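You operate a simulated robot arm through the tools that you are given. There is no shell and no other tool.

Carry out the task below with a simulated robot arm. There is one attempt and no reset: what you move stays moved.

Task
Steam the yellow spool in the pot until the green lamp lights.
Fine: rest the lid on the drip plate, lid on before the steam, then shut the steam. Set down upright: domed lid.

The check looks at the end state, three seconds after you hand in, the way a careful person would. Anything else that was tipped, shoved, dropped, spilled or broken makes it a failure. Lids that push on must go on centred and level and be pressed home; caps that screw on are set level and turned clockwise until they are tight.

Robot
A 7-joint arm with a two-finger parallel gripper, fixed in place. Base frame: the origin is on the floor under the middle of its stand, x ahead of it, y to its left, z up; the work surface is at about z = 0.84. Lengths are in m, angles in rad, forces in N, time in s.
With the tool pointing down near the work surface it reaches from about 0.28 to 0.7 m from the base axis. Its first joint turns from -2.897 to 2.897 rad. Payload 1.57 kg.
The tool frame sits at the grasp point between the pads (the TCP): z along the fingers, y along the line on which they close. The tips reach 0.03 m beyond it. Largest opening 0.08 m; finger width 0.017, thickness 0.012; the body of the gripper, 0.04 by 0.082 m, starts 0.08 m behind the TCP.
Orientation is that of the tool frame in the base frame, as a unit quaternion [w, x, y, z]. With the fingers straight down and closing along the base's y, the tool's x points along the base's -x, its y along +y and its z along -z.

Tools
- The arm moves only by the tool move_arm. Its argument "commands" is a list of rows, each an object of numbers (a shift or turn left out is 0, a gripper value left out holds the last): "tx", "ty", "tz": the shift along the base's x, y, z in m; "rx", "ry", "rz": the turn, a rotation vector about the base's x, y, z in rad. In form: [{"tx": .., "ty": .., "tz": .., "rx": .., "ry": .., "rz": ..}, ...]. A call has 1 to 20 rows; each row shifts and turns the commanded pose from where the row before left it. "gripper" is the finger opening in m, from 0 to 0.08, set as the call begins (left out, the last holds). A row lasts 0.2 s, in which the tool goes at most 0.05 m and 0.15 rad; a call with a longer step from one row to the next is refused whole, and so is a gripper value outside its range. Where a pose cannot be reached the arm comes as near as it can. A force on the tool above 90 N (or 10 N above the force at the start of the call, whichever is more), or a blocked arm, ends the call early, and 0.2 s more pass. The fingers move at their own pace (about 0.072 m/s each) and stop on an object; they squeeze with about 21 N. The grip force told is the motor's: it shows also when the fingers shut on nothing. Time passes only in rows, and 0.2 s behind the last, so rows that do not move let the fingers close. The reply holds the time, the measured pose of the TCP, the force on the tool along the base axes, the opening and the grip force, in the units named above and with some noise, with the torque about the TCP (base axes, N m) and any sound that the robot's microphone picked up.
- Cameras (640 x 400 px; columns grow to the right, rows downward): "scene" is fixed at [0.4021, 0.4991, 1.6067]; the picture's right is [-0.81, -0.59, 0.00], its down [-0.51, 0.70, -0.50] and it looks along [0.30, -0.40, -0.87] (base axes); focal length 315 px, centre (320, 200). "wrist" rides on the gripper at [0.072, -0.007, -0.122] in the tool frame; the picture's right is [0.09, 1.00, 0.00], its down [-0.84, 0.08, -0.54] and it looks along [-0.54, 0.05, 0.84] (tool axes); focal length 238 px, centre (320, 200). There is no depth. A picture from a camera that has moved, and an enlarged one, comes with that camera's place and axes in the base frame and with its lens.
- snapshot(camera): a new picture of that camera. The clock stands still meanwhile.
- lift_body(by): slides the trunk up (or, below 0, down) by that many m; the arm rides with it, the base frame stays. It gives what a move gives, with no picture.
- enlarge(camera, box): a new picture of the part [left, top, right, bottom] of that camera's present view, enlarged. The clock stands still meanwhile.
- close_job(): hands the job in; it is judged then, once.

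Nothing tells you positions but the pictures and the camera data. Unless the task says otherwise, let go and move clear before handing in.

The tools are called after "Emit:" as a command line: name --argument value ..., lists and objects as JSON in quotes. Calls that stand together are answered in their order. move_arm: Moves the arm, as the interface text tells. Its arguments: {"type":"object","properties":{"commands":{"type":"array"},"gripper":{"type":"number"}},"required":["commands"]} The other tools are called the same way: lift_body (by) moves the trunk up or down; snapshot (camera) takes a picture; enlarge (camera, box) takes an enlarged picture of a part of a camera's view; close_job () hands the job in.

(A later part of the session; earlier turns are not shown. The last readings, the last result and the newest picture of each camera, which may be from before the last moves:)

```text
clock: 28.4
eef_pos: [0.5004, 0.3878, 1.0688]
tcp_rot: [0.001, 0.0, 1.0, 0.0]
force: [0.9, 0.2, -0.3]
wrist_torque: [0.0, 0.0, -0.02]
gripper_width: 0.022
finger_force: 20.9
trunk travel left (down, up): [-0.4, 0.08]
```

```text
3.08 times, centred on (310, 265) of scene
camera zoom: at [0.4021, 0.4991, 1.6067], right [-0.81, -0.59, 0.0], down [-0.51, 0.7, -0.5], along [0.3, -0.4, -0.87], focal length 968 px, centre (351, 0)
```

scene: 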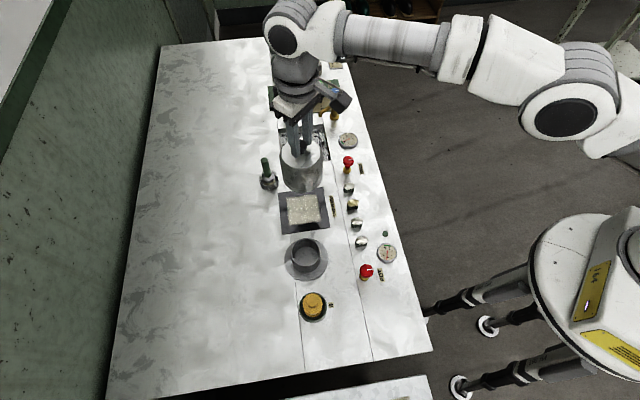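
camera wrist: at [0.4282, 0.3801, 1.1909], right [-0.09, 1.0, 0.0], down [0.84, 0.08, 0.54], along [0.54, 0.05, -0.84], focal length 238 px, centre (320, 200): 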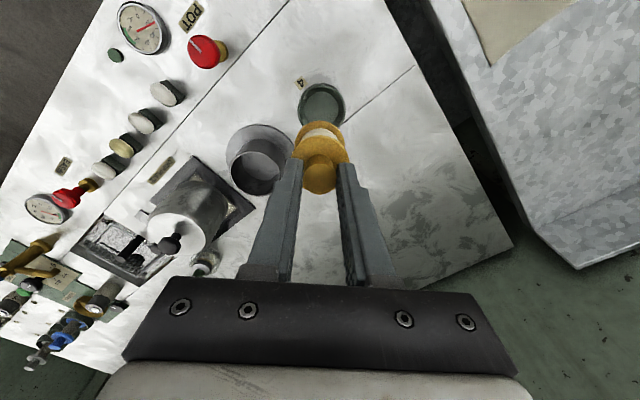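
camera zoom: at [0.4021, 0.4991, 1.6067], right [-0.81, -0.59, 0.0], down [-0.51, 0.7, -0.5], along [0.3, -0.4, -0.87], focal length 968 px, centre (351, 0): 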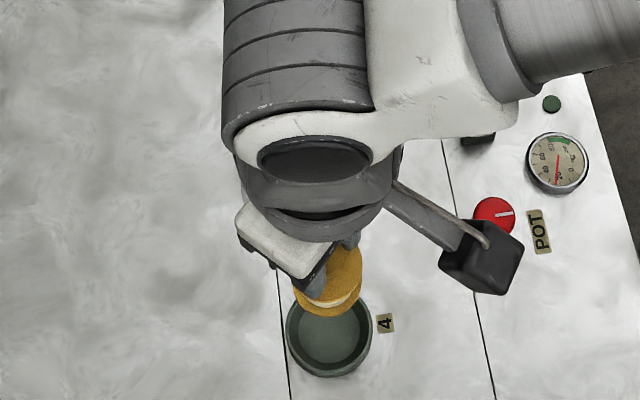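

The spool is out of the dish and hanging straight. Next I'll carry it over the pot and check alignment.

Emit:
move_arm --commands '[{"tx": 0.02, "ty": -0.021}, {"tx": 0.02, "ty": -0.021}, {"tx": 0.02, "ty": -0.021}, {"tx": 0.02, "ty": -0.0205}, {}, {}]'

Emit:
snapshot --camera "wrist"

Emit:
enlarge --camera "wrist" --box '[240, 50, 400, 170]'

Emit:
enlarge --camera "scene" --box '[260, 190, 360, 290]'

```text
clock: 29.8
eef_pos: [0.5788, 0.3043, 1.0691]
tcp_rot: [-0.001, 0.0, 1.0, 0.001]
force: [-0.6, -0.2, -0.5]
wrist_torque: [0.02, -0.03, 0.0]
gripper_width: 0.0218
finger_force: 21.1
trunk travel left (down, up): [-0.4, 0.08]
```

```text
taken
camera wrist: at [0.5079, 0.2981, 1.1914], right [-0.09, 1.0, 0.0], down [0.84, 0.08, 0.54], along [0.54, 0.05, -0.84], focal length 238 px, centre (320, 200)
```

wrist: 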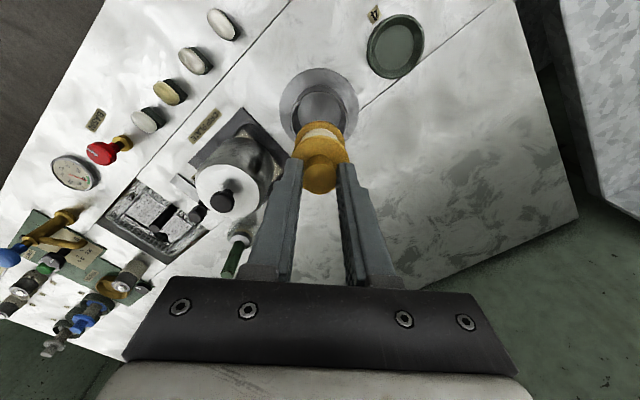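

```text
3.33 times, centred on (320, 110) of wrist
camera zoom: at [0.5079, 0.2981, 1.1914], right [-0.09, 1.0, 0.0], down [0.84, 0.08, 0.54], along [0.54, 0.05, -0.84], focal length 794 px, centre (320, 500)
```

zoom: 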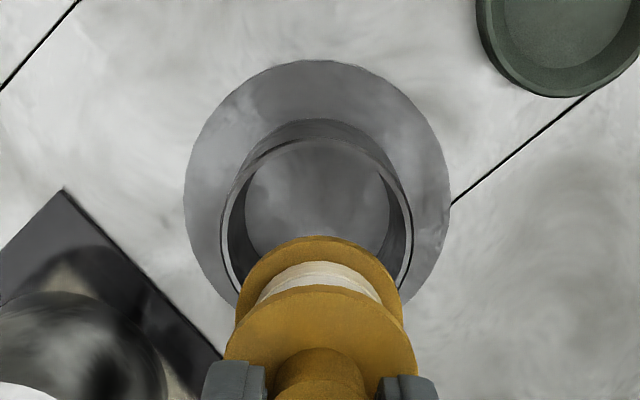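

```text
4.00 times, centred on (310, 240) of scene
camera zoom: at [0.4021, 0.4991, 1.6067], right [-0.81, -0.59, 0.0], down [-0.51, 0.7, -0.5], along [0.3, -0.4, -0.87], focal length 1258 px, centre (360, 40)
```

zoom: 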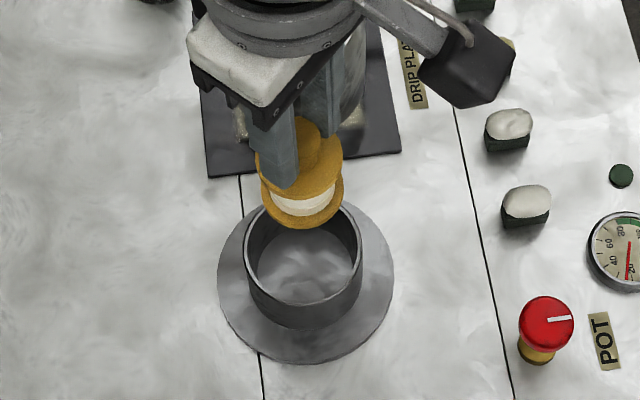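

The pot axis is at about (0.582, 0.304), with the cup rim at z ≈ 0.877 and an inner diameter of about 66 mm. I'll centre the spool and lower it to just above the rim for a check.

Emit:
move_arm --commands '[{"tx": 0.002, "ty": -0.0005, "tz": -0.03}, {"tz": -0.03}, {"tz": -0.025}, {}, {}]'

Emit:
enlarge --camera "wrist" --box '[220, 50, 420, 200]'

Emit:
enlarge --camera "scene" --box '[270, 210, 340, 280]'

```text
clock: 31.0
eef_pos: [0.5822, 0.3046, 0.9834]
tcp_rot: [0.0, 0.0, 1.0, 0.001]
force: [0.0, -0.6, -0.6]
wrist_torque: [0.0, -0.04, 0.0]
gripper_width: 0.0217
finger_force: 21.4
trunk travel left (down, up): [-0.4, 0.08]
```

```text
2.67 times, centred on (320, 125) of wrist
camera zoom: at [0.5103, 0.2974, 1.1056], right [-0.09, 1.0, 0.0], down [0.84, 0.08, 0.54], along [0.54, 0.05, -0.84], focal length 636 px, centre (320, 400)
```

zoom: 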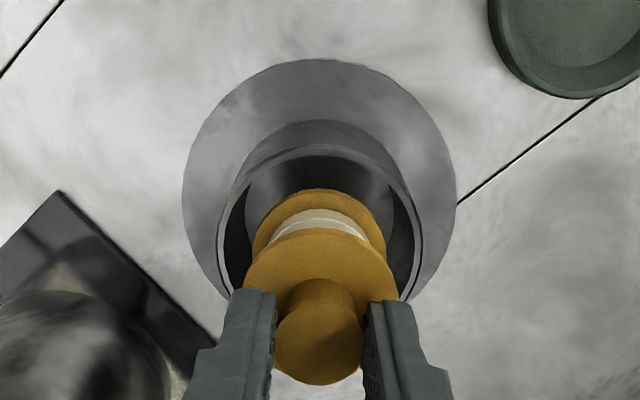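

```text
5.71 times, centred on (305, 245) of scene
camera zoom: at [0.4021, 0.4991, 1.6067], right [-0.81, -0.59, 0.0], down [-0.51, 0.7, -0.5], along [0.3, -0.4, -0.87], focal length 1798 px, centre (406, -57)
```

zoom: 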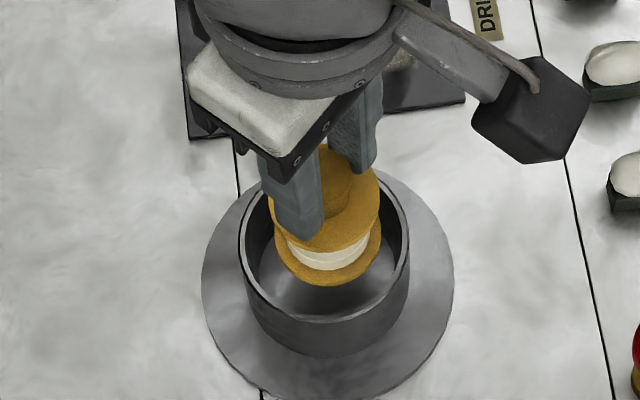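

The spool lines up with the cup in y, but the pot centre computes to x ≈ 0.5857. I'll shift 3.5 mm in +x and lower into the cup.

Emit:
move_arm --commands '[{"tx": 0.0035}, {"tz": -0.015}, {"tz": -0.015}, {}, {}]'

Emit:
enlarge --camera "wrist" --box '[220, 50, 420, 200]'

Emit:
enlarge --camera "scene" --box '[270, 210, 340, 280]'

```text
clock: 32.2
eef_pos: [0.5868, 0.3047, 0.9529]
tcp_rot: [-0.001, 0.0, 1.0, 0.0]
force: [0.2, -0.6, -0.5]
wrist_torque: [-0.01, 0.02, -0.02]
gripper_width: 0.0218
finger_force: 20.6
trunk travel left (down, up): [-0.4, 0.08]
```

```text
2.67 times, centred on (320, 125) of wrist
camera zoom: at [0.5142, 0.2974, 1.0745], right [-0.09, 1.0, 0.0], down [0.84, 0.08, 0.54], along [0.54, 0.05, -0.84], focal length 636 px, centre (320, 400)
```

zoom: 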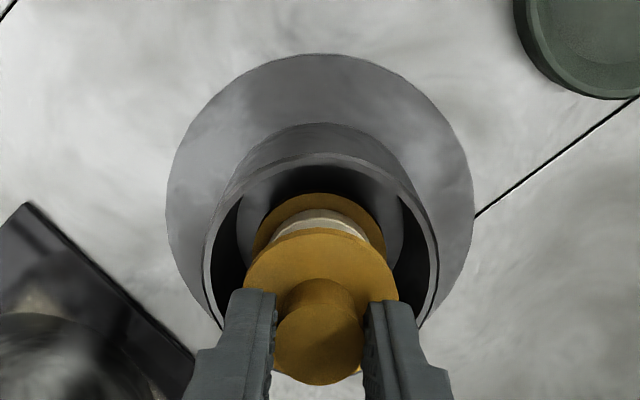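

```text
5.71 times, centred on (305, 245) of scene
camera zoom: at [0.4021, 0.4991, 1.6067], right [-0.81, -0.59, 0.0], down [-0.51, 0.7, -0.5], along [0.3, -0.4, -0.87], focal length 1798 px, centre (406, -57)
```

zoom: 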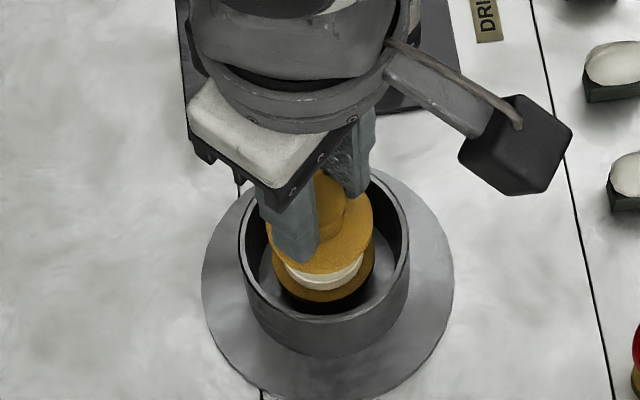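

The spool is centred in the cup in both views. I'll keep lowering gently until it touches the floor.

Emit:
move_arm --commands '[{"tz": -0.01}, {"tz": -0.005}, {}]'

Emit:
move_arm --commands '[{"tz": -0.003}, {}]'

Emit:
enlarge --camera "scene" --box '[270, 210, 340, 280]'

```text
clock: 33.0
eef_pos: [0.5857, 0.3028, 0.9374]
tcp_rot: [0.0, 0.0, 1.0, 0.001]
force: [-0.1, -0.3, -0.4]
wrist_torque: [-0.01, 0.01, -0.02]
gripper_width: 0.0217
finger_force: 20.6
trunk travel left (down, up): [-0.4, 0.08]
```

```text
clock: 33.6
eef_pos: [0.5861, 0.3041, 0.9363]
tcp_rot: [0.0, 0.0, 1.0, 0.0]
force: [0.0, 0.5, 0.0]
wrist_torque: [-0.02, -0.01, 0.01]
gripper_width: 0.0218
finger_force: 20.6
trunk travel left (down, up): [-0.4, 0.08]
```

```text
5.71 times, centred on (305, 245) of scene
camera zoom: at [0.4021, 0.4991, 1.6067], right [-0.81, -0.59, 0.0], down [-0.51, 0.7, -0.5], along [0.3, -0.4, -0.87], focal length 1798 px, centre (406, -57)
```

zoom: 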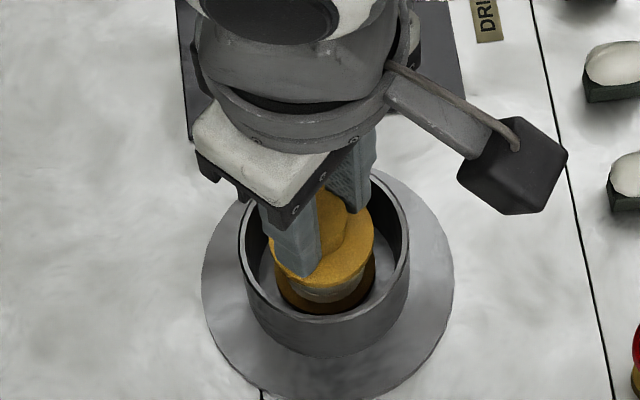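

Emit:
move_arm --commands '[{"tz": -0.003}, {}]'

Emit:
move_arm --commands '[{"tz": -0.002}, {}]'

Emit:
enlarge --camera "scene" --box '[270, 210, 340, 280]'

```text
clock: 34.2
eef_pos: [0.5861, 0.3028, 0.9335]
tcp_rot: [0.001, 0.0, 1.0, 0.001]
force: [-1.6, -0.2, 6.0]
wrist_torque: [-0.01, 0.05, 0.01]
gripper_width: 0.0221
finger_force: 20.3
trunk travel left (down, up): [-0.4, 0.08]
```

```text
clock: 34.8
eef_pos: [0.5876, 0.3035, 0.9326]
tcp_rot: [0.002, 0.001, 1.0, 0.001]
force: [0.7, -0.3, 14.7]
wrist_torque: [0.02, -0.08, 0.01]
gripper_width: 0.0219
finger_force: 20.6
trunk travel left (down, up): [-0.4, 0.08]
```

```text
5.71 times, centred on (305, 245) of scene
camera zoom: at [0.4021, 0.4991, 1.6067], right [-0.81, -0.59, 0.0], down [-0.51, 0.7, -0.5], along [0.3, -0.4, -0.87], focal length 1798 px, centre (406, -57)
```

zoom: 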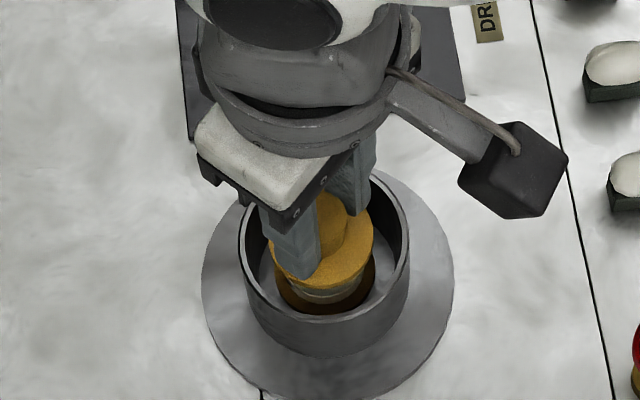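

The spool is on the pot floor, with contact at TCP z ≈ 0.933. I'll relax, release and rise.

Emit:
move_arm --commands '[{"tz": 0.0025}, {}]'

Emit:
move_arm --commands '[{}, {}, {}]' --gripper 0.05

Emit:
move_arm --commands '[{"tz": 0.01}, {"tz": 0.02}, {"tz": 0.03}, {"tz": 0.04}, {"tz": 0.04}, {"tz": 0.03}, {}]'

Emit:
snapshot --camera "wrist"

Emit:
enlarge --camera "scene" --box '[270, 210, 340, 280]'

```text
clock: 35.4
eef_pos: [0.5858, 0.3029, 0.9322]
tcp_rot: [-0.001, -0.001, 1.0, 0.0]
force: [3.3, 0.2, 4.7]
wrist_torque: [0.01, -0.34, -0.02]
gripper_width: 0.0218
finger_force: 21.0
trunk travel left (down, up): [-0.4, 0.08]
```

```text
clock: 36.2
eef_pos: [0.5861, 0.3042, 0.9334]
tcp_rot: [0.0, 0.0, 1.0, 0.0]
force: [-0.1, 0.8, -0.5]
wrist_torque: [0.01, -0.03, -0.05]
gripper_width: 0.0501
finger_force: 0.0
trunk travel left (down, up): [-0.4, 0.08]
```

```text
clock: 37.8
eef_pos: [0.5861, 0.3037, 1.1032]
tcp_rot: [0.0, -0.001, 1.0, 0.0]
force: [-0.1, 0.5, 0.1]
wrist_torque: [-0.02, -0.01, 0.0]
gripper_width: 0.0501
finger_force: 0.1
trunk travel left (down, up): [-0.4, 0.08]
```

```text
taken
camera wrist: at [0.5152, 0.2972, 1.2254], right [-0.09, 1.0, 0.0], down [0.84, 0.08, 0.54], along [0.54, 0.05, -0.84], focal length 238 px, centre (320, 200)
```

wrist: 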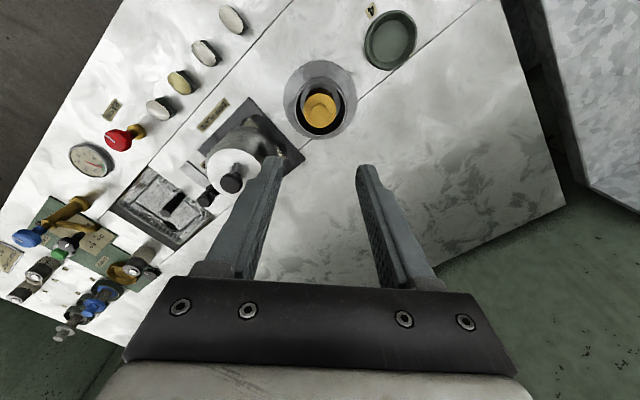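

```text
5.71 times, centred on (305, 245) of scene
camera zoom: at [0.4021, 0.4991, 1.6067], right [-0.81, -0.59, 0.0], down [-0.51, 0.7, -0.5], along [0.3, -0.4, -0.87], focal length 1798 px, centre (406, -57)
```

zoom: 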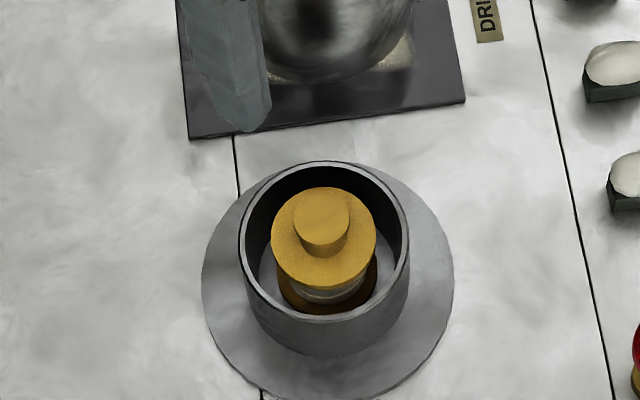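

The spool stands upright and centred in the pot cup. Now I'll go back to the lid using the exact reverse offset to my release pose.

Emit:
move_arm --commands '[{"tx": 0.022, "ty": -0.027}, {"tx": 0.022, "ty": -0.027}, {"tx": 0.022, "ty": -0.027}, {"tx": 0.022, "ty": -0.028}, {}, {"tz": -0.04}, {"tz": -0.03}, {"tz": -0.03}, {}]' --gripper 0.055

Emit:
enlarge --camera "wrist" --box '[220, 60, 460, 210]'

Emit:
enlarge --camera "scene" --box '[270, 160, 350, 240]'

```text
clock: 39.8
eef_pos: [0.6732, 0.1967, 1.0014]
tcp_rot: [0.0, -0.001, 1.0, 0.001]
force: [0.7, -0.3, 0.2]
wrist_torque: [0.0, -0.01, -0.01]
gripper_width: 0.0548
finger_force: 0.1
trunk travel left (down, up): [-0.4, 0.08]
```

```text
2.67 times, centred on (340, 135) of wrist
camera zoom: at [0.6012, 0.1903, 1.1235], right [-0.09, 1.0, 0.0], down [0.84, 0.08, 0.54], along [0.54, 0.05, -0.84], focal length 636 px, centre (267, 373)
```

zoom: 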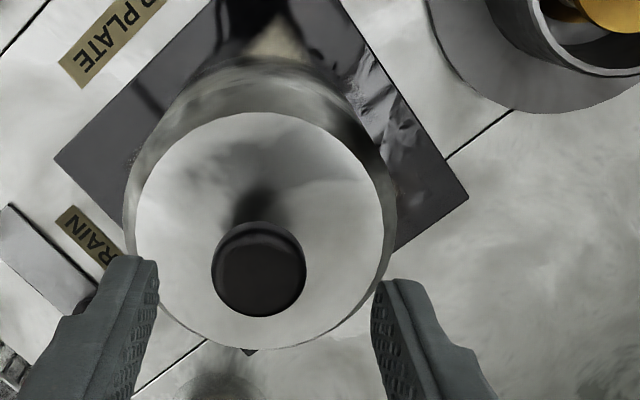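

```text
5.00 times, centred on (310, 200) of scene
camera zoom: at [0.4021, 0.4991, 1.6067], right [-0.81, -0.59, 0.0], down [-0.51, 0.7, -0.5], along [0.3, -0.4, -0.87], focal length 1573 px, centre (370, 200)
```

zoom: 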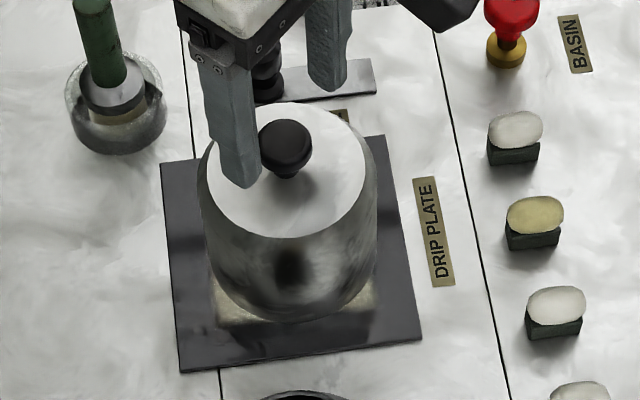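

The knob is between the fingers, about 1.5 mm toward -y. I'll adjust and descend to the earlier grasp height.

Emit:
move_arm --commands '[{"ty": -0.0012, "tz": -0.015}, {"tz": -0.01}, {"tz": -0.006}, {}, {}]' --gripper 0.055

Emit:
enlarge --camera "wrist" --box '[220, 60, 460, 210]'

```text
clock: 41.0
eef_pos: [0.674, 0.1934, 0.972]
tcp_rot: [0.0, 0.0, 1.0, 0.0]
force: [0.2, 0.7, -0.5]
wrist_torque: [0.0, 0.02, -0.02]
gripper_width: 0.0549
finger_force: 0.1
trunk travel left (down, up): [-0.4, 0.08]
```

```text
2.67 times, centred on (340, 135) of wrist
camera zoom: at [0.6015, 0.1869, 1.0935], right [-0.09, 1.0, 0.0], down [0.84, 0.08, 0.54], along [0.54, 0.05, -0.84], focal length 636 px, centre (267, 373)
```

zoom: 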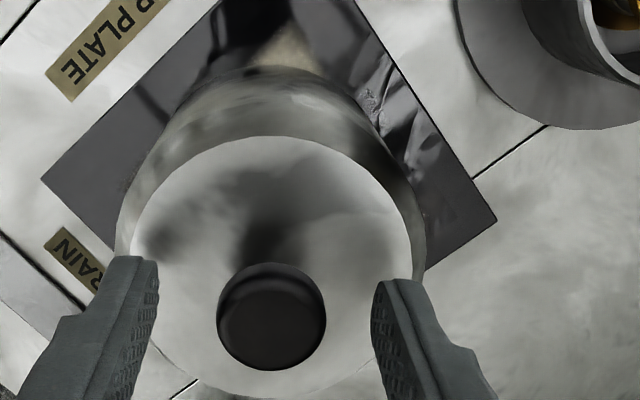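

Emit:
move_arm --commands '[{"ty": 0.001}, {}]' --gripper 0.055

Emit:
move_arm --commands '[{}, {}, {}, {}]' --gripper 0.0

Emit:
enlarge --camera "wrist" --box '[220, 60, 460, 210]'

```text
clock: 41.6
eef_pos: [0.6737, 0.1941, 0.9702]
tcp_rot: [0.0, 0.0, 1.0, 0.0]
force: [-1.0, -0.8, -0.3]
wrist_torque: [0.01, 0.01, -0.05]
gripper_width: 0.0549
finger_force: 0.1
trunk travel left (down, up): [-0.4, 0.08]
```

```text
clock: 42.6
eef_pos: [0.6737, 0.1944, 0.9713]
tcp_rot: [0.0, 0.001, 1.0, 0.0]
force: [0.9, 0.2, -0.1]
wrist_torque: [-0.02, 0.02, -0.03]
gripper_width: 0.0269
finger_force: 21.2
trunk travel left (down, up): [-0.4, 0.08]
```

```text
2.67 times, centred on (340, 135) of wrist
camera zoom: at [0.6015, 0.1881, 1.0932], right [-0.09, 1.0, 0.0], down [0.84, 0.08, 0.54], along [0.54, 0.05, -0.84], focal length 636 px, centre (267, 373)
```

zoom: 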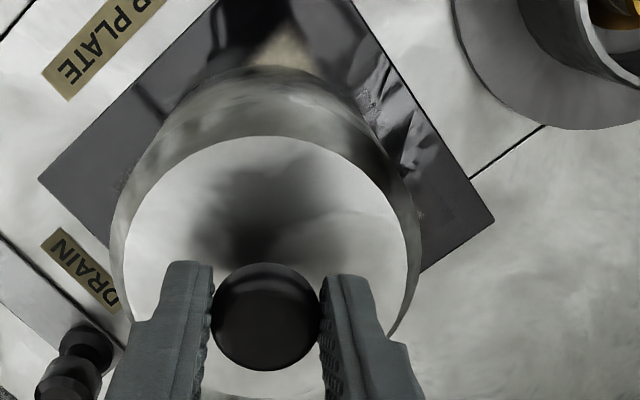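

The lid is gripped the same way as before. I'll lift it straight up, then carry it back over the pot.

Emit:
move_arm --commands '[{"tz": 0.01}, {"tz": 0.02}, {"tz": 0.03}, {"tz": 0.04}, {"tz": 0.045}, {}, {"tx": -0.0225, "ty": 0.0273}, {"tx": -0.0225, "ty": 0.0273}, {"tx": -0.0225, "ty": 0.0273}, {"tx": -0.0225, "ty": 0.0273}, {}, {}]'

Emit:
snapshot --camera "wrist"

Emit:
enlarge --camera "scene" --box '[260, 190, 360, 290]'

```text
clock: 45.2
eef_pos: [0.5834, 0.3037, 1.116]
tcp_rot: [-0.001, 0.001, 1.0, 0.0]
force: [0.0, -0.3, -1.3]
wrist_torque: [0.01, -0.02, -0.02]
gripper_width: 0.0266
finger_force: 21.2
trunk travel left (down, up): [-0.4, 0.08]
```

```text
taken
camera wrist: at [0.5119, 0.2971, 1.2391], right [-0.09, 1.0, 0.0], down [0.84, 0.08, 0.54], along [0.54, 0.05, -0.84], focal length 238 px, centre (320, 200)
```

wrist: 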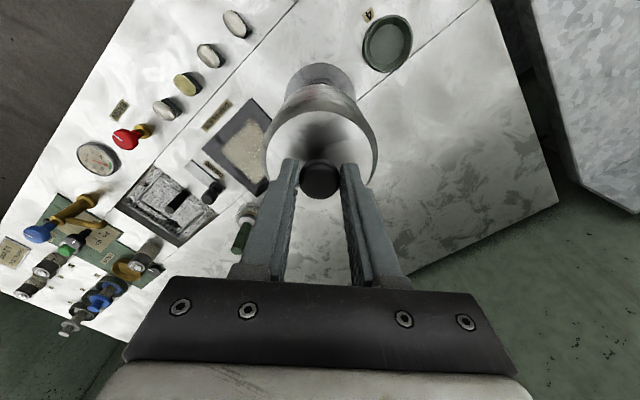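

```text
4.00 times, centred on (310, 240) of scene
camera zoom: at [0.4021, 0.4991, 1.6067], right [-0.81, -0.59, 0.0], down [-0.51, 0.7, -0.5], along [0.3, -0.4, -0.87], focal length 1258 px, centre (360, 40)
```

zoom: 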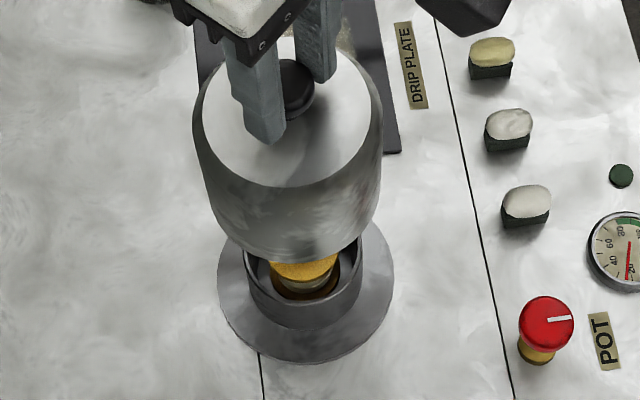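

The lid looks concentric with the pot. I'll lower it until its skirt is just above the cup rim and check.

Emit:
move_arm --commands '[{"tz": -0.03}, {"tz": -0.03}, {"tz": -0.025}, {"tz": -0.015}, {}, {}]'

Emit:
enlarge --camera "scene" --box '[270, 210, 340, 280]'

Emit:
enlarge --camera "wrist" --box '[220, 40, 460, 190]'

```text
clock: 46.6
eef_pos: [0.5821, 0.3054, 1.0162]
tcp_rot: [0.0, 0.0, 1.0, 0.0]
force: [-0.6, -0.5, 0.0]
wrist_torque: [-0.01, 0.0, -0.01]
gripper_width: 0.0267
finger_force: 20.8
trunk travel left (down, up): [-0.4, 0.08]
```

```text
5.71 times, centred on (305, 245) of scene
camera zoom: at [0.4021, 0.4991, 1.6067], right [-0.81, -0.59, 0.0], down [-0.51, 0.7, -0.5], along [0.3, -0.4, -0.87], focal length 1798 px, centre (406, -57)
```

zoom: 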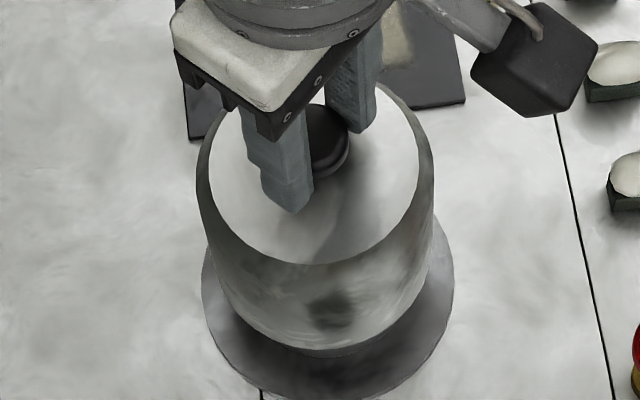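

```text
2.67 times, centred on (340, 115) of wrist
camera zoom: at [0.5115, 0.2978, 1.1386], right [-0.09, 1.0, 0.0], down [0.84, 0.08, 0.54], along [0.54, 0.05, -0.84], focal length 636 px, centre (267, 427)
```

zoom: 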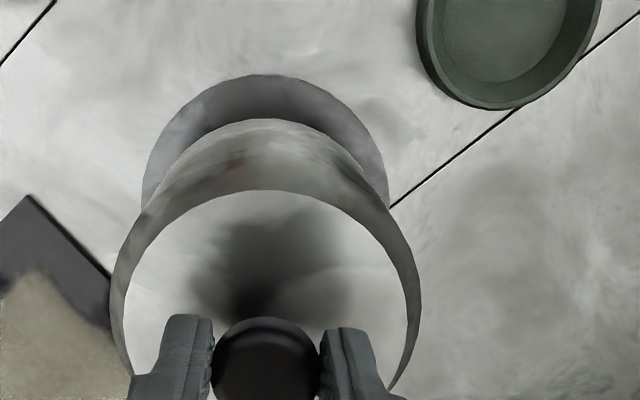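

The lid is concentric with the base ring in this view. I'll lower in small steps and watch for any catch on the rim.

Emit:
move_arm --commands '[{"tz": -0.006}, {"tz": -0.006}, {"tz": -0.006}, {}]'

Emit:
move_arm --commands '[{"tz": -0.006}, {"tz": -0.006}, {"tz": -0.005}, {}]'

Emit:
enlarge --camera "scene" --box '[270, 210, 340, 280]'

```text
clock: 47.6
eef_pos: [0.5838, 0.3044, 0.9978]
tcp_rot: [-0.001, -0.001, 1.0, 0.0]
force: [-0.1, 0.3, -1.3]
wrist_torque: [0.03, 0.01, 0.0]
gripper_width: 0.027
finger_force: 21.2
trunk travel left (down, up): [-0.4, 0.08]
```

```text
clock: 48.6
eef_pos: [0.5836, 0.304, 0.9814]
tcp_rot: [0.0, 0.0, 1.0, 0.0]
force: [0.0, 0.1, 0.1]
wrist_torque: [0.0, 0.0, 0.01]
gripper_width: 0.0267
finger_force: 20.5
trunk travel left (down, up): [-0.4, 0.08]
```

```text
5.71 times, centred on (305, 245) of scene
camera zoom: at [0.4021, 0.4991, 1.6067], right [-0.81, -0.59, 0.0], down [-0.51, 0.7, -0.5], along [0.3, -0.4, -0.87], focal length 1798 px, centre (406, -57)
```

zoom: 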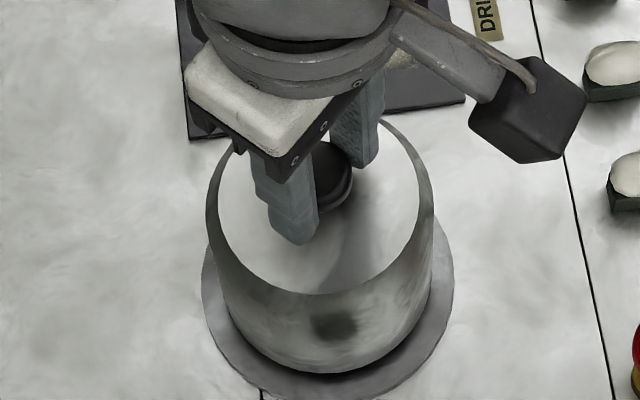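

Emit:
move_arm --commands '[{"tz": -0.004}, {"tz": -0.002}, {}]'

Emit:
move_arm --commands '[{"tz": -0.002}, {}, {}]'

Emit:
move_arm --commands '[{"tz": -0.0015}, {}, {}]'

Emit:
enlarge --camera "scene" --box '[270, 210, 340, 280]'

```text
clock: 49.4
eef_pos: [0.5835, 0.3037, 0.9746]
tcp_rot: [0.0, 0.0, 1.0, 0.001]
force: [-1.0, -0.4, -1.2]
wrist_torque: [-0.01, -0.01, 0.02]
gripper_width: 0.0268
finger_force: 20.8
trunk travel left (down, up): [-0.4, 0.08]
```

```text
clock: 50.2
eef_pos: [0.5837, 0.3035, 0.9732]
tcp_rot: [0.0, 0.0, 1.0, 0.0]
force: [-0.6, -0.6, -1.6]
wrist_torque: [0.0, 0.06, -0.01]
gripper_width: 0.0269
finger_force: 21.0
trunk travel left (down, up): [-0.4, 0.08]
```

```text
clock: 51.0
eef_pos: [0.5833, 0.3046, 0.9734]
tcp_rot: [0.001, -0.001, 1.0, 0.0]
force: [-1.0, -1.8, 8.2]
wrist_torque: [-0.02, 0.58, -0.03]
gripper_width: 0.0268
finger_force: 20.7
trunk travel left (down, up): [-0.4, 0.08]
```

```text
5.71 times, centred on (305, 245) of scene
camera zoom: at [0.4021, 0.4991, 1.6067], right [-0.81, -0.59, 0.0], down [-0.51, 0.7, -0.5], along [0.3, -0.4, -0.87], focal length 1798 px, centre (406, -57)
```

zoom: 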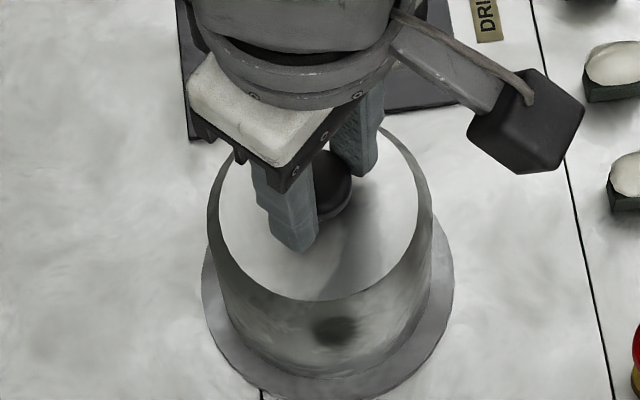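

The lid has seated at TCP z ≈ 0.973, matching its original height. I'll press lightly to be sure it is home, relax, then release.

Emit:
move_arm --commands '[{"tz": -0.002}, {}, {}]'

Emit:
move_arm --commands '[{"tz": 0.002}, {"tz": 0.0015}, {}]'

Emit:
move_arm --commands '[{}, {}, {}]' --gripper 0.055

Emit:
move_arm --commands '[{"tz": 0.01}, {"tz": 0.02}, {"tz": 0.03}, {"tz": 0.04}, {"tz": 0.03}, {}]'

Emit:
snapshot --camera "wrist"

Emit:
enlarge --camera "scene" --box '[260, 190, 360, 290]'

```text
clock: 51.8
eef_pos: [0.5836, 0.3042, 0.9708]
tcp_rot: [0.002, 0.0, 1.0, 0.001]
force: [1.2, 0.4, 14.2]
wrist_torque: [0.04, -0.08, 0.01]
gripper_width: 0.0269
finger_force: 21.0
trunk travel left (down, up): [-0.4, 0.08]
```

```text
clock: 52.6
eef_pos: [0.584, 0.3045, 0.9731]
tcp_rot: [0.0, 0.0, 1.0, 0.0]
force: [0.3, -0.2, -1.7]
wrist_torque: [-0.03, 0.02, 0.01]
gripper_width: 0.0268
finger_force: 21.0
trunk travel left (down, up): [-0.4, 0.08]
```

```text
clock: 53.4
eef_pos: [0.5858, 0.305, 0.9733]
tcp_rot: [0.0, 0.0, 1.0, 0.001]
force: [0.5, 0.1, 0.0]
wrist_torque: [-0.01, -0.02, 0.01]
gripper_width: 0.0552
finger_force: 0.1
trunk travel left (down, up): [-0.4, 0.08]
```

```text
clock: 54.8
eef_pos: [0.5811, 0.3022, 1.1057]
tcp_rot: [0.0, 0.001, 1.0, 0.0]
force: [0.3, -0.4, 0.4]
wrist_torque: [-0.02, -0.01, 0.02]
gripper_width: 0.0549
finger_force: 0.2
trunk travel left (down, up): [-0.4, 0.08]
```

```text
taken
camera wrist: at [0.5099, 0.2961, 1.2275], right [-0.09, 1.0, 0.0], down [0.84, 0.08, 0.54], along [0.54, 0.05, -0.84], focal length 238 px, centre (320, 200)
```

wrist: 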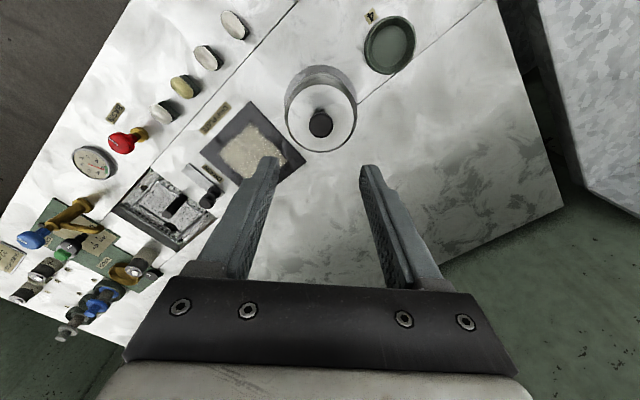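

```text
4.00 times, centred on (310, 240) of scene
camera zoom: at [0.4021, 0.4991, 1.6067], right [-0.81, -0.59, 0.0], down [-0.51, 0.7, -0.5], along [0.3, -0.4, -0.87], focal length 1258 px, centre (360, 40)
```

zoom: 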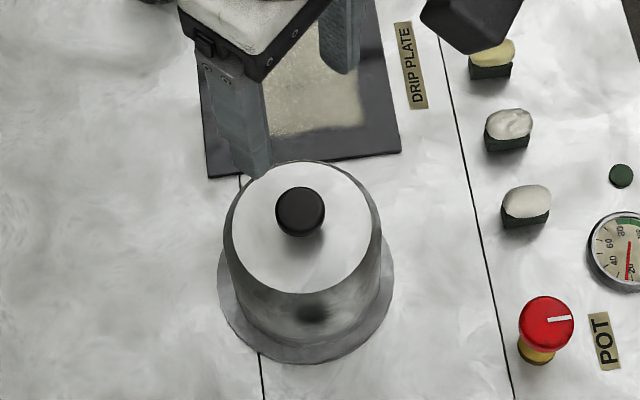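

The lid is back on the pot, level and centred, in its original position. Next is the red POT valve at about (0.445, 0.254), so I'll move over it for a close look.

Emit:
move_arm --commands '[{"tx": -0.035, "ty": -0.012}, {"tx": -0.035, "ty": -0.012}, {"tx": -0.035, "ty": -0.012}, {"tx": -0.033, "ty": -0.013}, {"tz": -0.03}, {"tz": -0.02}, {}]' --gripper 0.06

Emit:
snapshot --camera "wrist"

Emit:
enlarge --camera "wrist" --box '[240, 60, 400, 180]'

Emit:
enlarge --camera "scene" --box '[340, 230, 410, 290]'

```text
clock: 56.4
eef_pos: [0.445, 0.2534, 1.0539]
tcp_rot: [-0.001, 0.0, 1.0, 0.0]
force: [-0.2, 0.1, 1.2]
wrist_torque: [0.01, 0.03, 0.06]
gripper_width: 0.0599
finger_force: 0.0
trunk travel left (down, up): [-0.4, 0.08]
```

```text
taken
camera wrist: at [0.3737, 0.2479, 1.1769], right [-0.09, 1.0, 0.0], down [0.84, 0.08, 0.54], along [0.54, 0.05, -0.84], focal length 238 px, centre (320, 200)
```

wrist: 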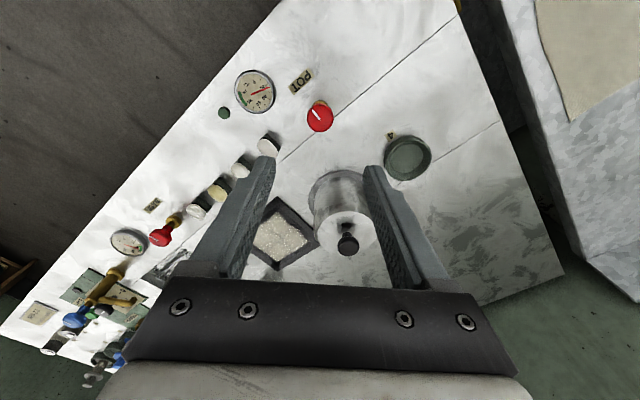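

```text
3.33 times, centred on (320, 120) of wrist
camera zoom: at [0.3737, 0.2479, 1.1769], right [-0.09, 1.0, 0.0], down [0.84, 0.08, 0.54], along [0.54, 0.05, -0.84], focal length 794 px, centre (320, 467)
```

zoom: 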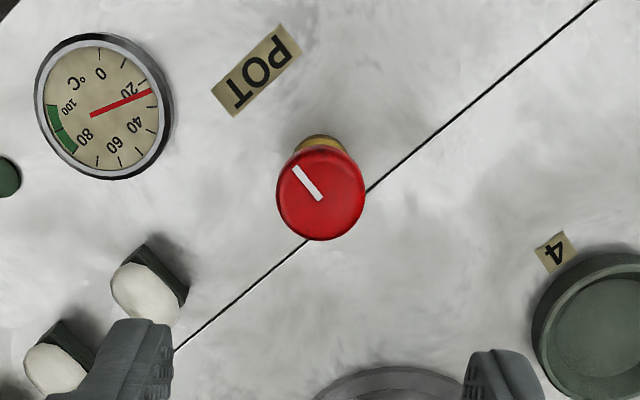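

```text
6.67 times, centred on (375, 260) of scene
camera zoom: at [0.4021, 0.4991, 1.6067], right [-0.81, -0.59, 0.0], down [-0.51, 0.7, -0.5], along [0.3, -0.4, -0.87], focal length 2097 px, centre (-47, -200)
```

zoom: 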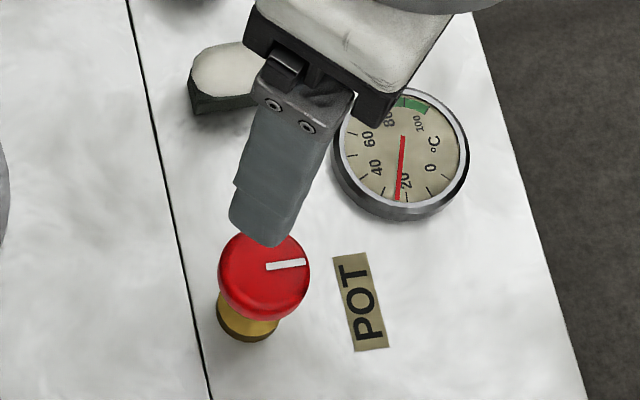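

The red knob is about 31 mm across, centred at (0.4445, 0.255), with its top at z ≈ 0.89. Its white pointer faces the bench's front edge, and the POT gauge reads about 20 °C. I'll descend around the knob.

Emit:
move_arm --commands '[{"ty": 0.0015, "tz": -0.04}, {"tz": -0.04}, {"tz": -0.04}, {}, {}]' --gripper 0.06

Emit:
enlarge --camera "wrist" --box '[220, 80, 420, 230]'

Emit:
enlarge --camera "scene" --box '[340, 230, 410, 290]'

```text
clock: 57.6
eef_pos: [0.4455, 0.2537, 0.9348]
tcp_rot: [0.0, 0.0, 1.0, 0.0]
force: [-0.3, -0.7, -0.2]
wrist_torque: [-0.02, 0.0, -0.01]
gripper_width: 0.0599
finger_force: 0.1
trunk travel left (down, up): [-0.4, 0.08]
```

```text
2.67 times, centred on (320, 155) of wrist
camera zoom: at [0.3743, 0.2468, 1.0574], right [-0.09, 1.0, 0.0], down [0.84, 0.08, 0.54], along [0.54, 0.05, -0.84], focal length 636 px, centre (320, 320)
```

zoom: 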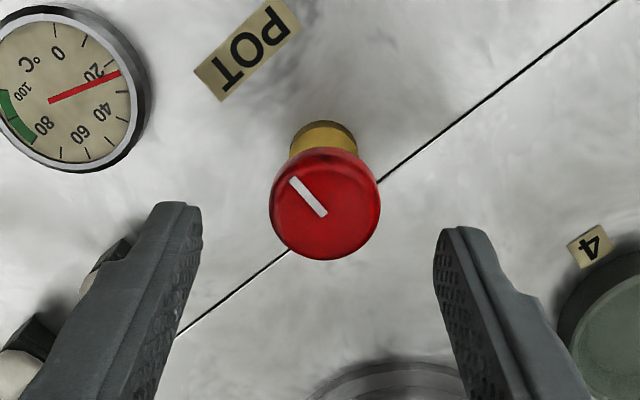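

```text
6.67 times, centred on (375, 260) of scene
camera zoom: at [0.4021, 0.4991, 1.6067], right [-0.81, -0.59, 0.0], down [-0.51, 0.7, -0.5], along [0.3, -0.4, -0.87], focal length 2097 px, centre (-47, -200)
```

zoom: 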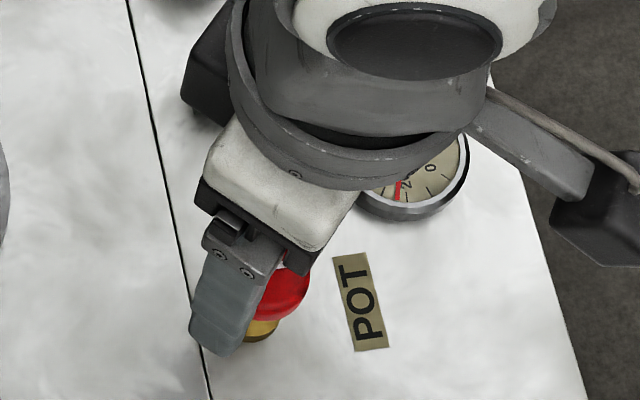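

The knob top is at z ≈ 0.888, 1 mm off in y. I'll descend so the pads cover the red knob, then grip.

Emit:
move_arm --commands '[{"ty": 0.001, "tz": -0.02}, {"tz": -0.012}, {"tz": -0.005}, {}]' --gripper 0.06

Emit:
move_arm --commands '[{}, {}, {}, {}]' --gripper 0.0

Emit:
enlarge --camera "wrist" --box '[220, 80, 420, 230]'

Emit:
snapshot --camera "scene"

```text
clock: 58.6
eef_pos: [0.4481, 0.2557, 0.8977]
tcp_rot: [-0.001, 0.0, 1.0, 0.0]
force: [-0.6, -0.4, -0.1]
wrist_torque: [-0.03, 0.04, 0.0]
gripper_width: 0.06
finger_force: 0.2
trunk travel left (down, up): [-0.4, 0.08]
```

```text
clock: 59.6
eef_pos: [0.4464, 0.2542, 0.8988]
tcp_rot: [0.0, 0.0, 1.0, 0.0]
force: [-0.6, -9.0, 0.1]
wrist_torque: [-0.24, -0.08, 0.01]
gripper_width: 0.0314
finger_force: 40.1
trunk travel left (down, up): [-0.4, 0.08]
```

```text
2.67 times, centred on (320, 155) of wrist
camera zoom: at [0.375, 0.2483, 1.0198], right [-0.09, 1.0, 0.0], down [0.84, 0.08, 0.54], along [0.54, 0.05, -0.84], focal length 636 px, centre (320, 320)
```

zoom: 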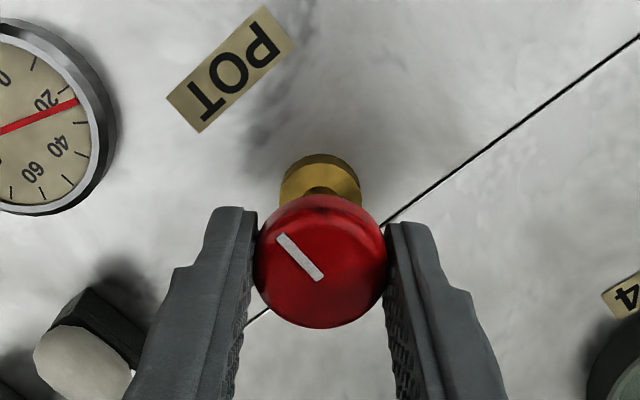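

```text
taken
```

scene: 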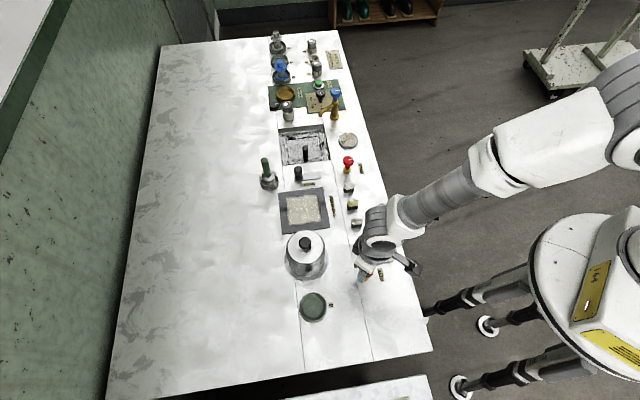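

The knob is gripped, but there is a 9 N side load and the TCP is about 3 mm past the knob axis in x. I'll reopen, centre properly and regrip so it turns about its own axis.

Emit:
move_arm --commands '[{}, {"tx": -0.0025, "ty": -0.001}, {}]' --gripper 0.045

Emit:
move_arm --commands '[{}, {}, {}]' --gripper 0.0

Emit:
enlarge --camera "wrist" --box '[220, 80, 420, 230]'

```text
clock: 60.4
eef_pos: [0.4433, 0.2552, 0.8972]
tcp_rot: [-0.001, 0.0, 1.0, 0.0]
force: [0.3, 1.0, 0.5]
wrist_torque: [0.01, 0.04, -0.03]
gripper_width: 0.0451
finger_force: 0.1
trunk travel left (down, up): [-0.4, 0.08]
```

```text
clock: 61.2
eef_pos: [0.4447, 0.2562, 0.8966]
tcp_rot: [0.0, -0.001, 1.0, 0.0]
force: [0.0, -6.4, 0.1]
wrist_torque: [-0.19, 0.05, -0.02]
gripper_width: 0.0311
finger_force: 40.2
trunk travel left (down, up): [-0.4, 0.08]
```

```text
2.67 times, centred on (320, 155) of wrist
camera zoom: at [0.372, 0.2482, 1.0198], right [-0.09, 1.0, 0.0], down [0.84, 0.08, 0.54], along [0.54, 0.05, -0.84], focal length 636 px, centre (320, 320)
```

zoom: 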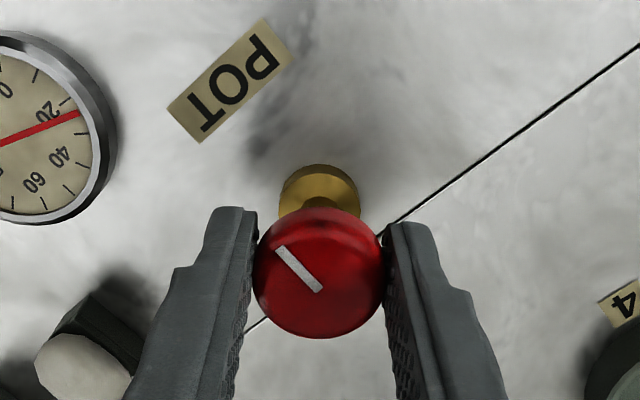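

The grip is centred. I'll try turning the knob counter-clockwise a little to see whether it moves freely.

Emit:
move_arm --commands '[{"ty": -0.0012}, {"rz": 0.1}, {"rz": 0.1}, {}]'

Emit:
enlarge --camera "wrist" --box '[220, 80, 420, 230]'

Emit:
enlarge --camera "scene" --box '[340, 220, 420, 290]'

```text
clock: 62.2
eef_pos: [0.4439, 0.2556, 0.8983]
tcp_rot: [0.0, -0.1, 0.995, -0.001]
force: [2.2, -3.2, 3.0]
wrist_torque: [0.02, -0.06, 0.01]
gripper_width: 0.0315
finger_force: 39.3
trunk travel left (down, up): [-0.4, 0.08]
```

```text
2.67 times, centred on (320, 155) of wrist
camera zoom: at [0.3746, 0.2334, 1.0197], right [-0.29, 0.96, 0.0], down [0.8, 0.24, 0.54], along [0.52, 0.16, -0.84], focal length 636 px, centre (320, 320)
```

zoom: 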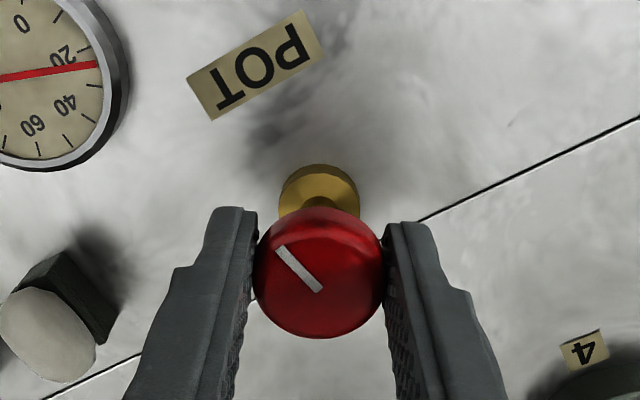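

```text
5.71 times, centred on (380, 255) of scene
camera zoom: at [0.4021, 0.4991, 1.6067], right [-0.81, -0.59, 0.0], down [-0.51, 0.7, -0.5], along [0.3, -0.4, -0.87], focal length 1798 px, centre (-23, -114)
```

zoom: 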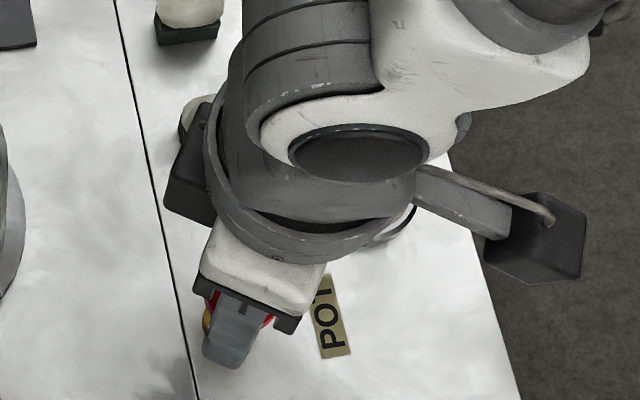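

The knob turned with the gripper with negligible torque. I'll keep turning counter-clockwise toward a quarter turn and watch the gauge and sound.

Emit:
move_arm --commands '[{"rz": 0.12}, {"rz": 0.12}, {"rz": 0.12}, {"rz": 0.12}, {"rz": 0.12}, {}]'

Emit:
enlarge --camera "wrist" --box '[140, 40, 460, 240]'

Emit:
enlarge --camera "scene" --box '[340, 210, 420, 290]'

```text
clock: 63.6
eef_pos: [0.444, 0.2538, 0.8976]
tcp_rot: [0.001, -0.39, 0.921, 0.0]
force: [9.7, -9.5, 2.0]
wrist_torque: [0.62, -1.05, 0.01]
gripper_width: 0.0315
finger_force: 40.4
trunk travel left (down, up): [-0.4, 0.08]
```

```text
2.00 times, centred on (300, 140) of wrist
camera zoom: at [0.3989, 0.1973, 1.0197], right [-0.78, 0.63, 0.0], down [0.53, 0.65, 0.54], along [0.34, 0.42, -0.84], focal length 477 px, centre (360, 320)
```

zoom: 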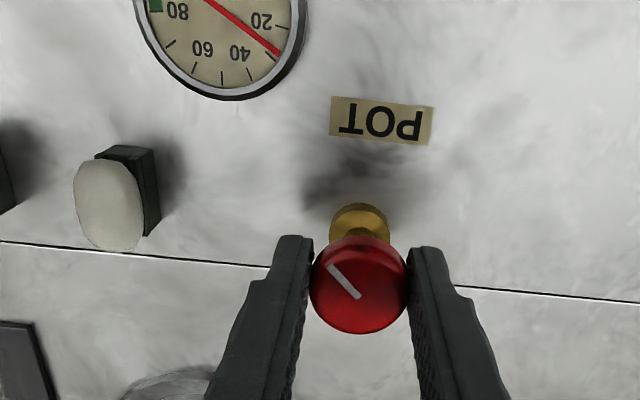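

```text
5.00 times, centred on (380, 250) of scene
camera zoom: at [0.4021, 0.4991, 1.6067], right [-0.81, -0.59, 0.0], down [-0.51, 0.7, -0.5], along [0.3, -0.4, -0.87], focal length 1573 px, centre (20, -50)
```

zoom: 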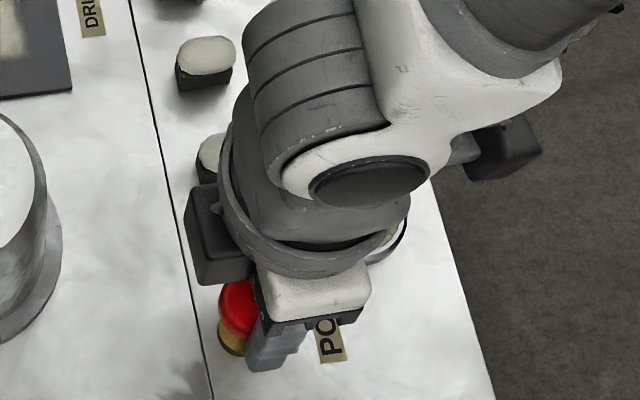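

The gauge needle is rising, so counter-clockwise opens the steam. I'll check whether the lamp is visible from here while I turn further.

Emit:
move_arm --commands '[{"tx": 0.001, "ty": -0.001}, {"rz": 0.12}, {"rz": 0.12}, {"rz": 0.12}, {}]'

Emit:
snapshot --camera "wrist"

Emit:
snapshot --camera "scene"

```text
clock: 64.8
eef_pos: [0.4458, 0.2528, 0.8981]
tcp_rot: [0.001, -0.549, 0.836, 0.0]
force: [15.1, -4.0, 9.3]
wrist_torque: [-0.87, 0.25, -0.03]
gripper_width: 0.0311
finger_force: 40.2
trunk travel left (down, up): [-0.4, 0.08]
```

```text
taken
camera wrist: at [0.4222, 0.1845, 1.0196], right [-0.95, 0.31, 0.0], down [0.26, 0.8, 0.54], along [0.17, 0.52, -0.84], focal length 238 px, centre (320, 200)
```

wrist: 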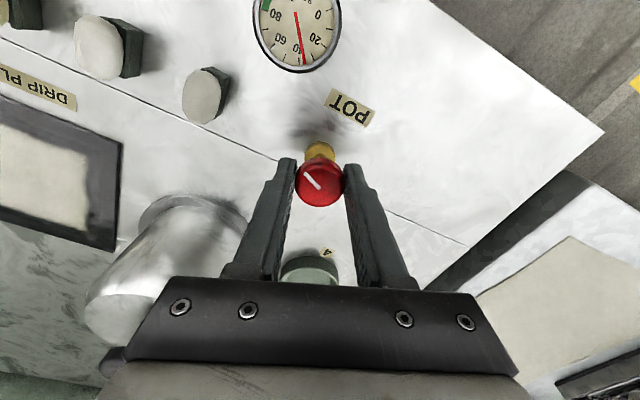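

```text
taken
```

scene: 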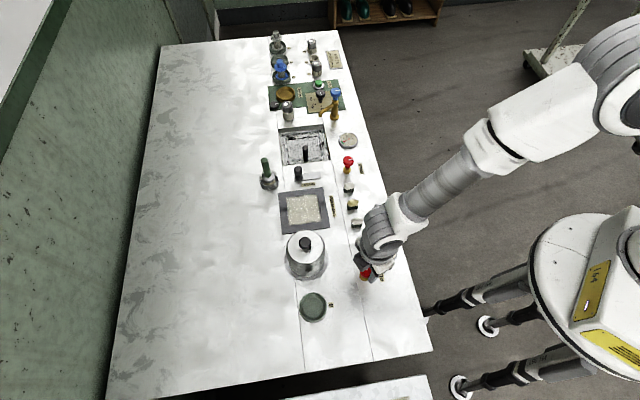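

The needle is near 40 °C and climbing with the valve about 66° open. I'll ease the side load and wait a moment to see where it heads.

Emit:
move_arm --commands '[{"tx": 0.001}, {}, {}, {}, {}]'

Emit:
enlarge --camera "wrist" --box '[220, 0, 400, 110]'

```text
clock: 66.0
eef_pos: [0.4448, 0.2528, 0.8977]
tcp_rot: [0.0, -0.548, 0.836, 0.0]
force: [4.9, -4.7, 7.0]
wrist_torque: [0.76, -0.34, -0.05]
gripper_width: 0.0311
finger_force: 40.4
trunk travel left (down, up): [-0.4, 0.08]
```

```text
3.56 times, centred on (310, 55) of wrist
camera zoom: at [0.4223, 0.1846, 1.0197], right [-0.95, 0.31, 0.0], down [0.26, 0.8, 0.54], along [0.17, 0.52, -0.84], focal length 848 px, centre (356, 716)
```

zoom: 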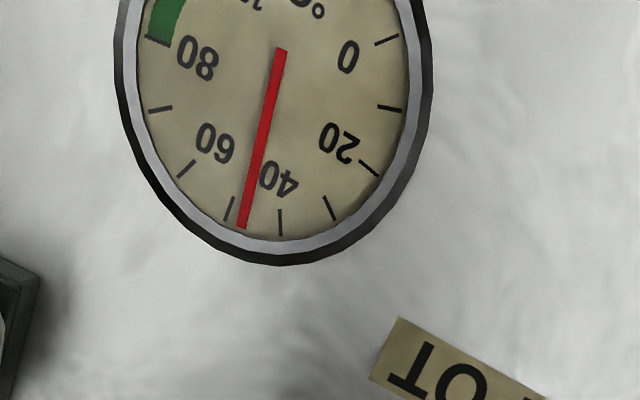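

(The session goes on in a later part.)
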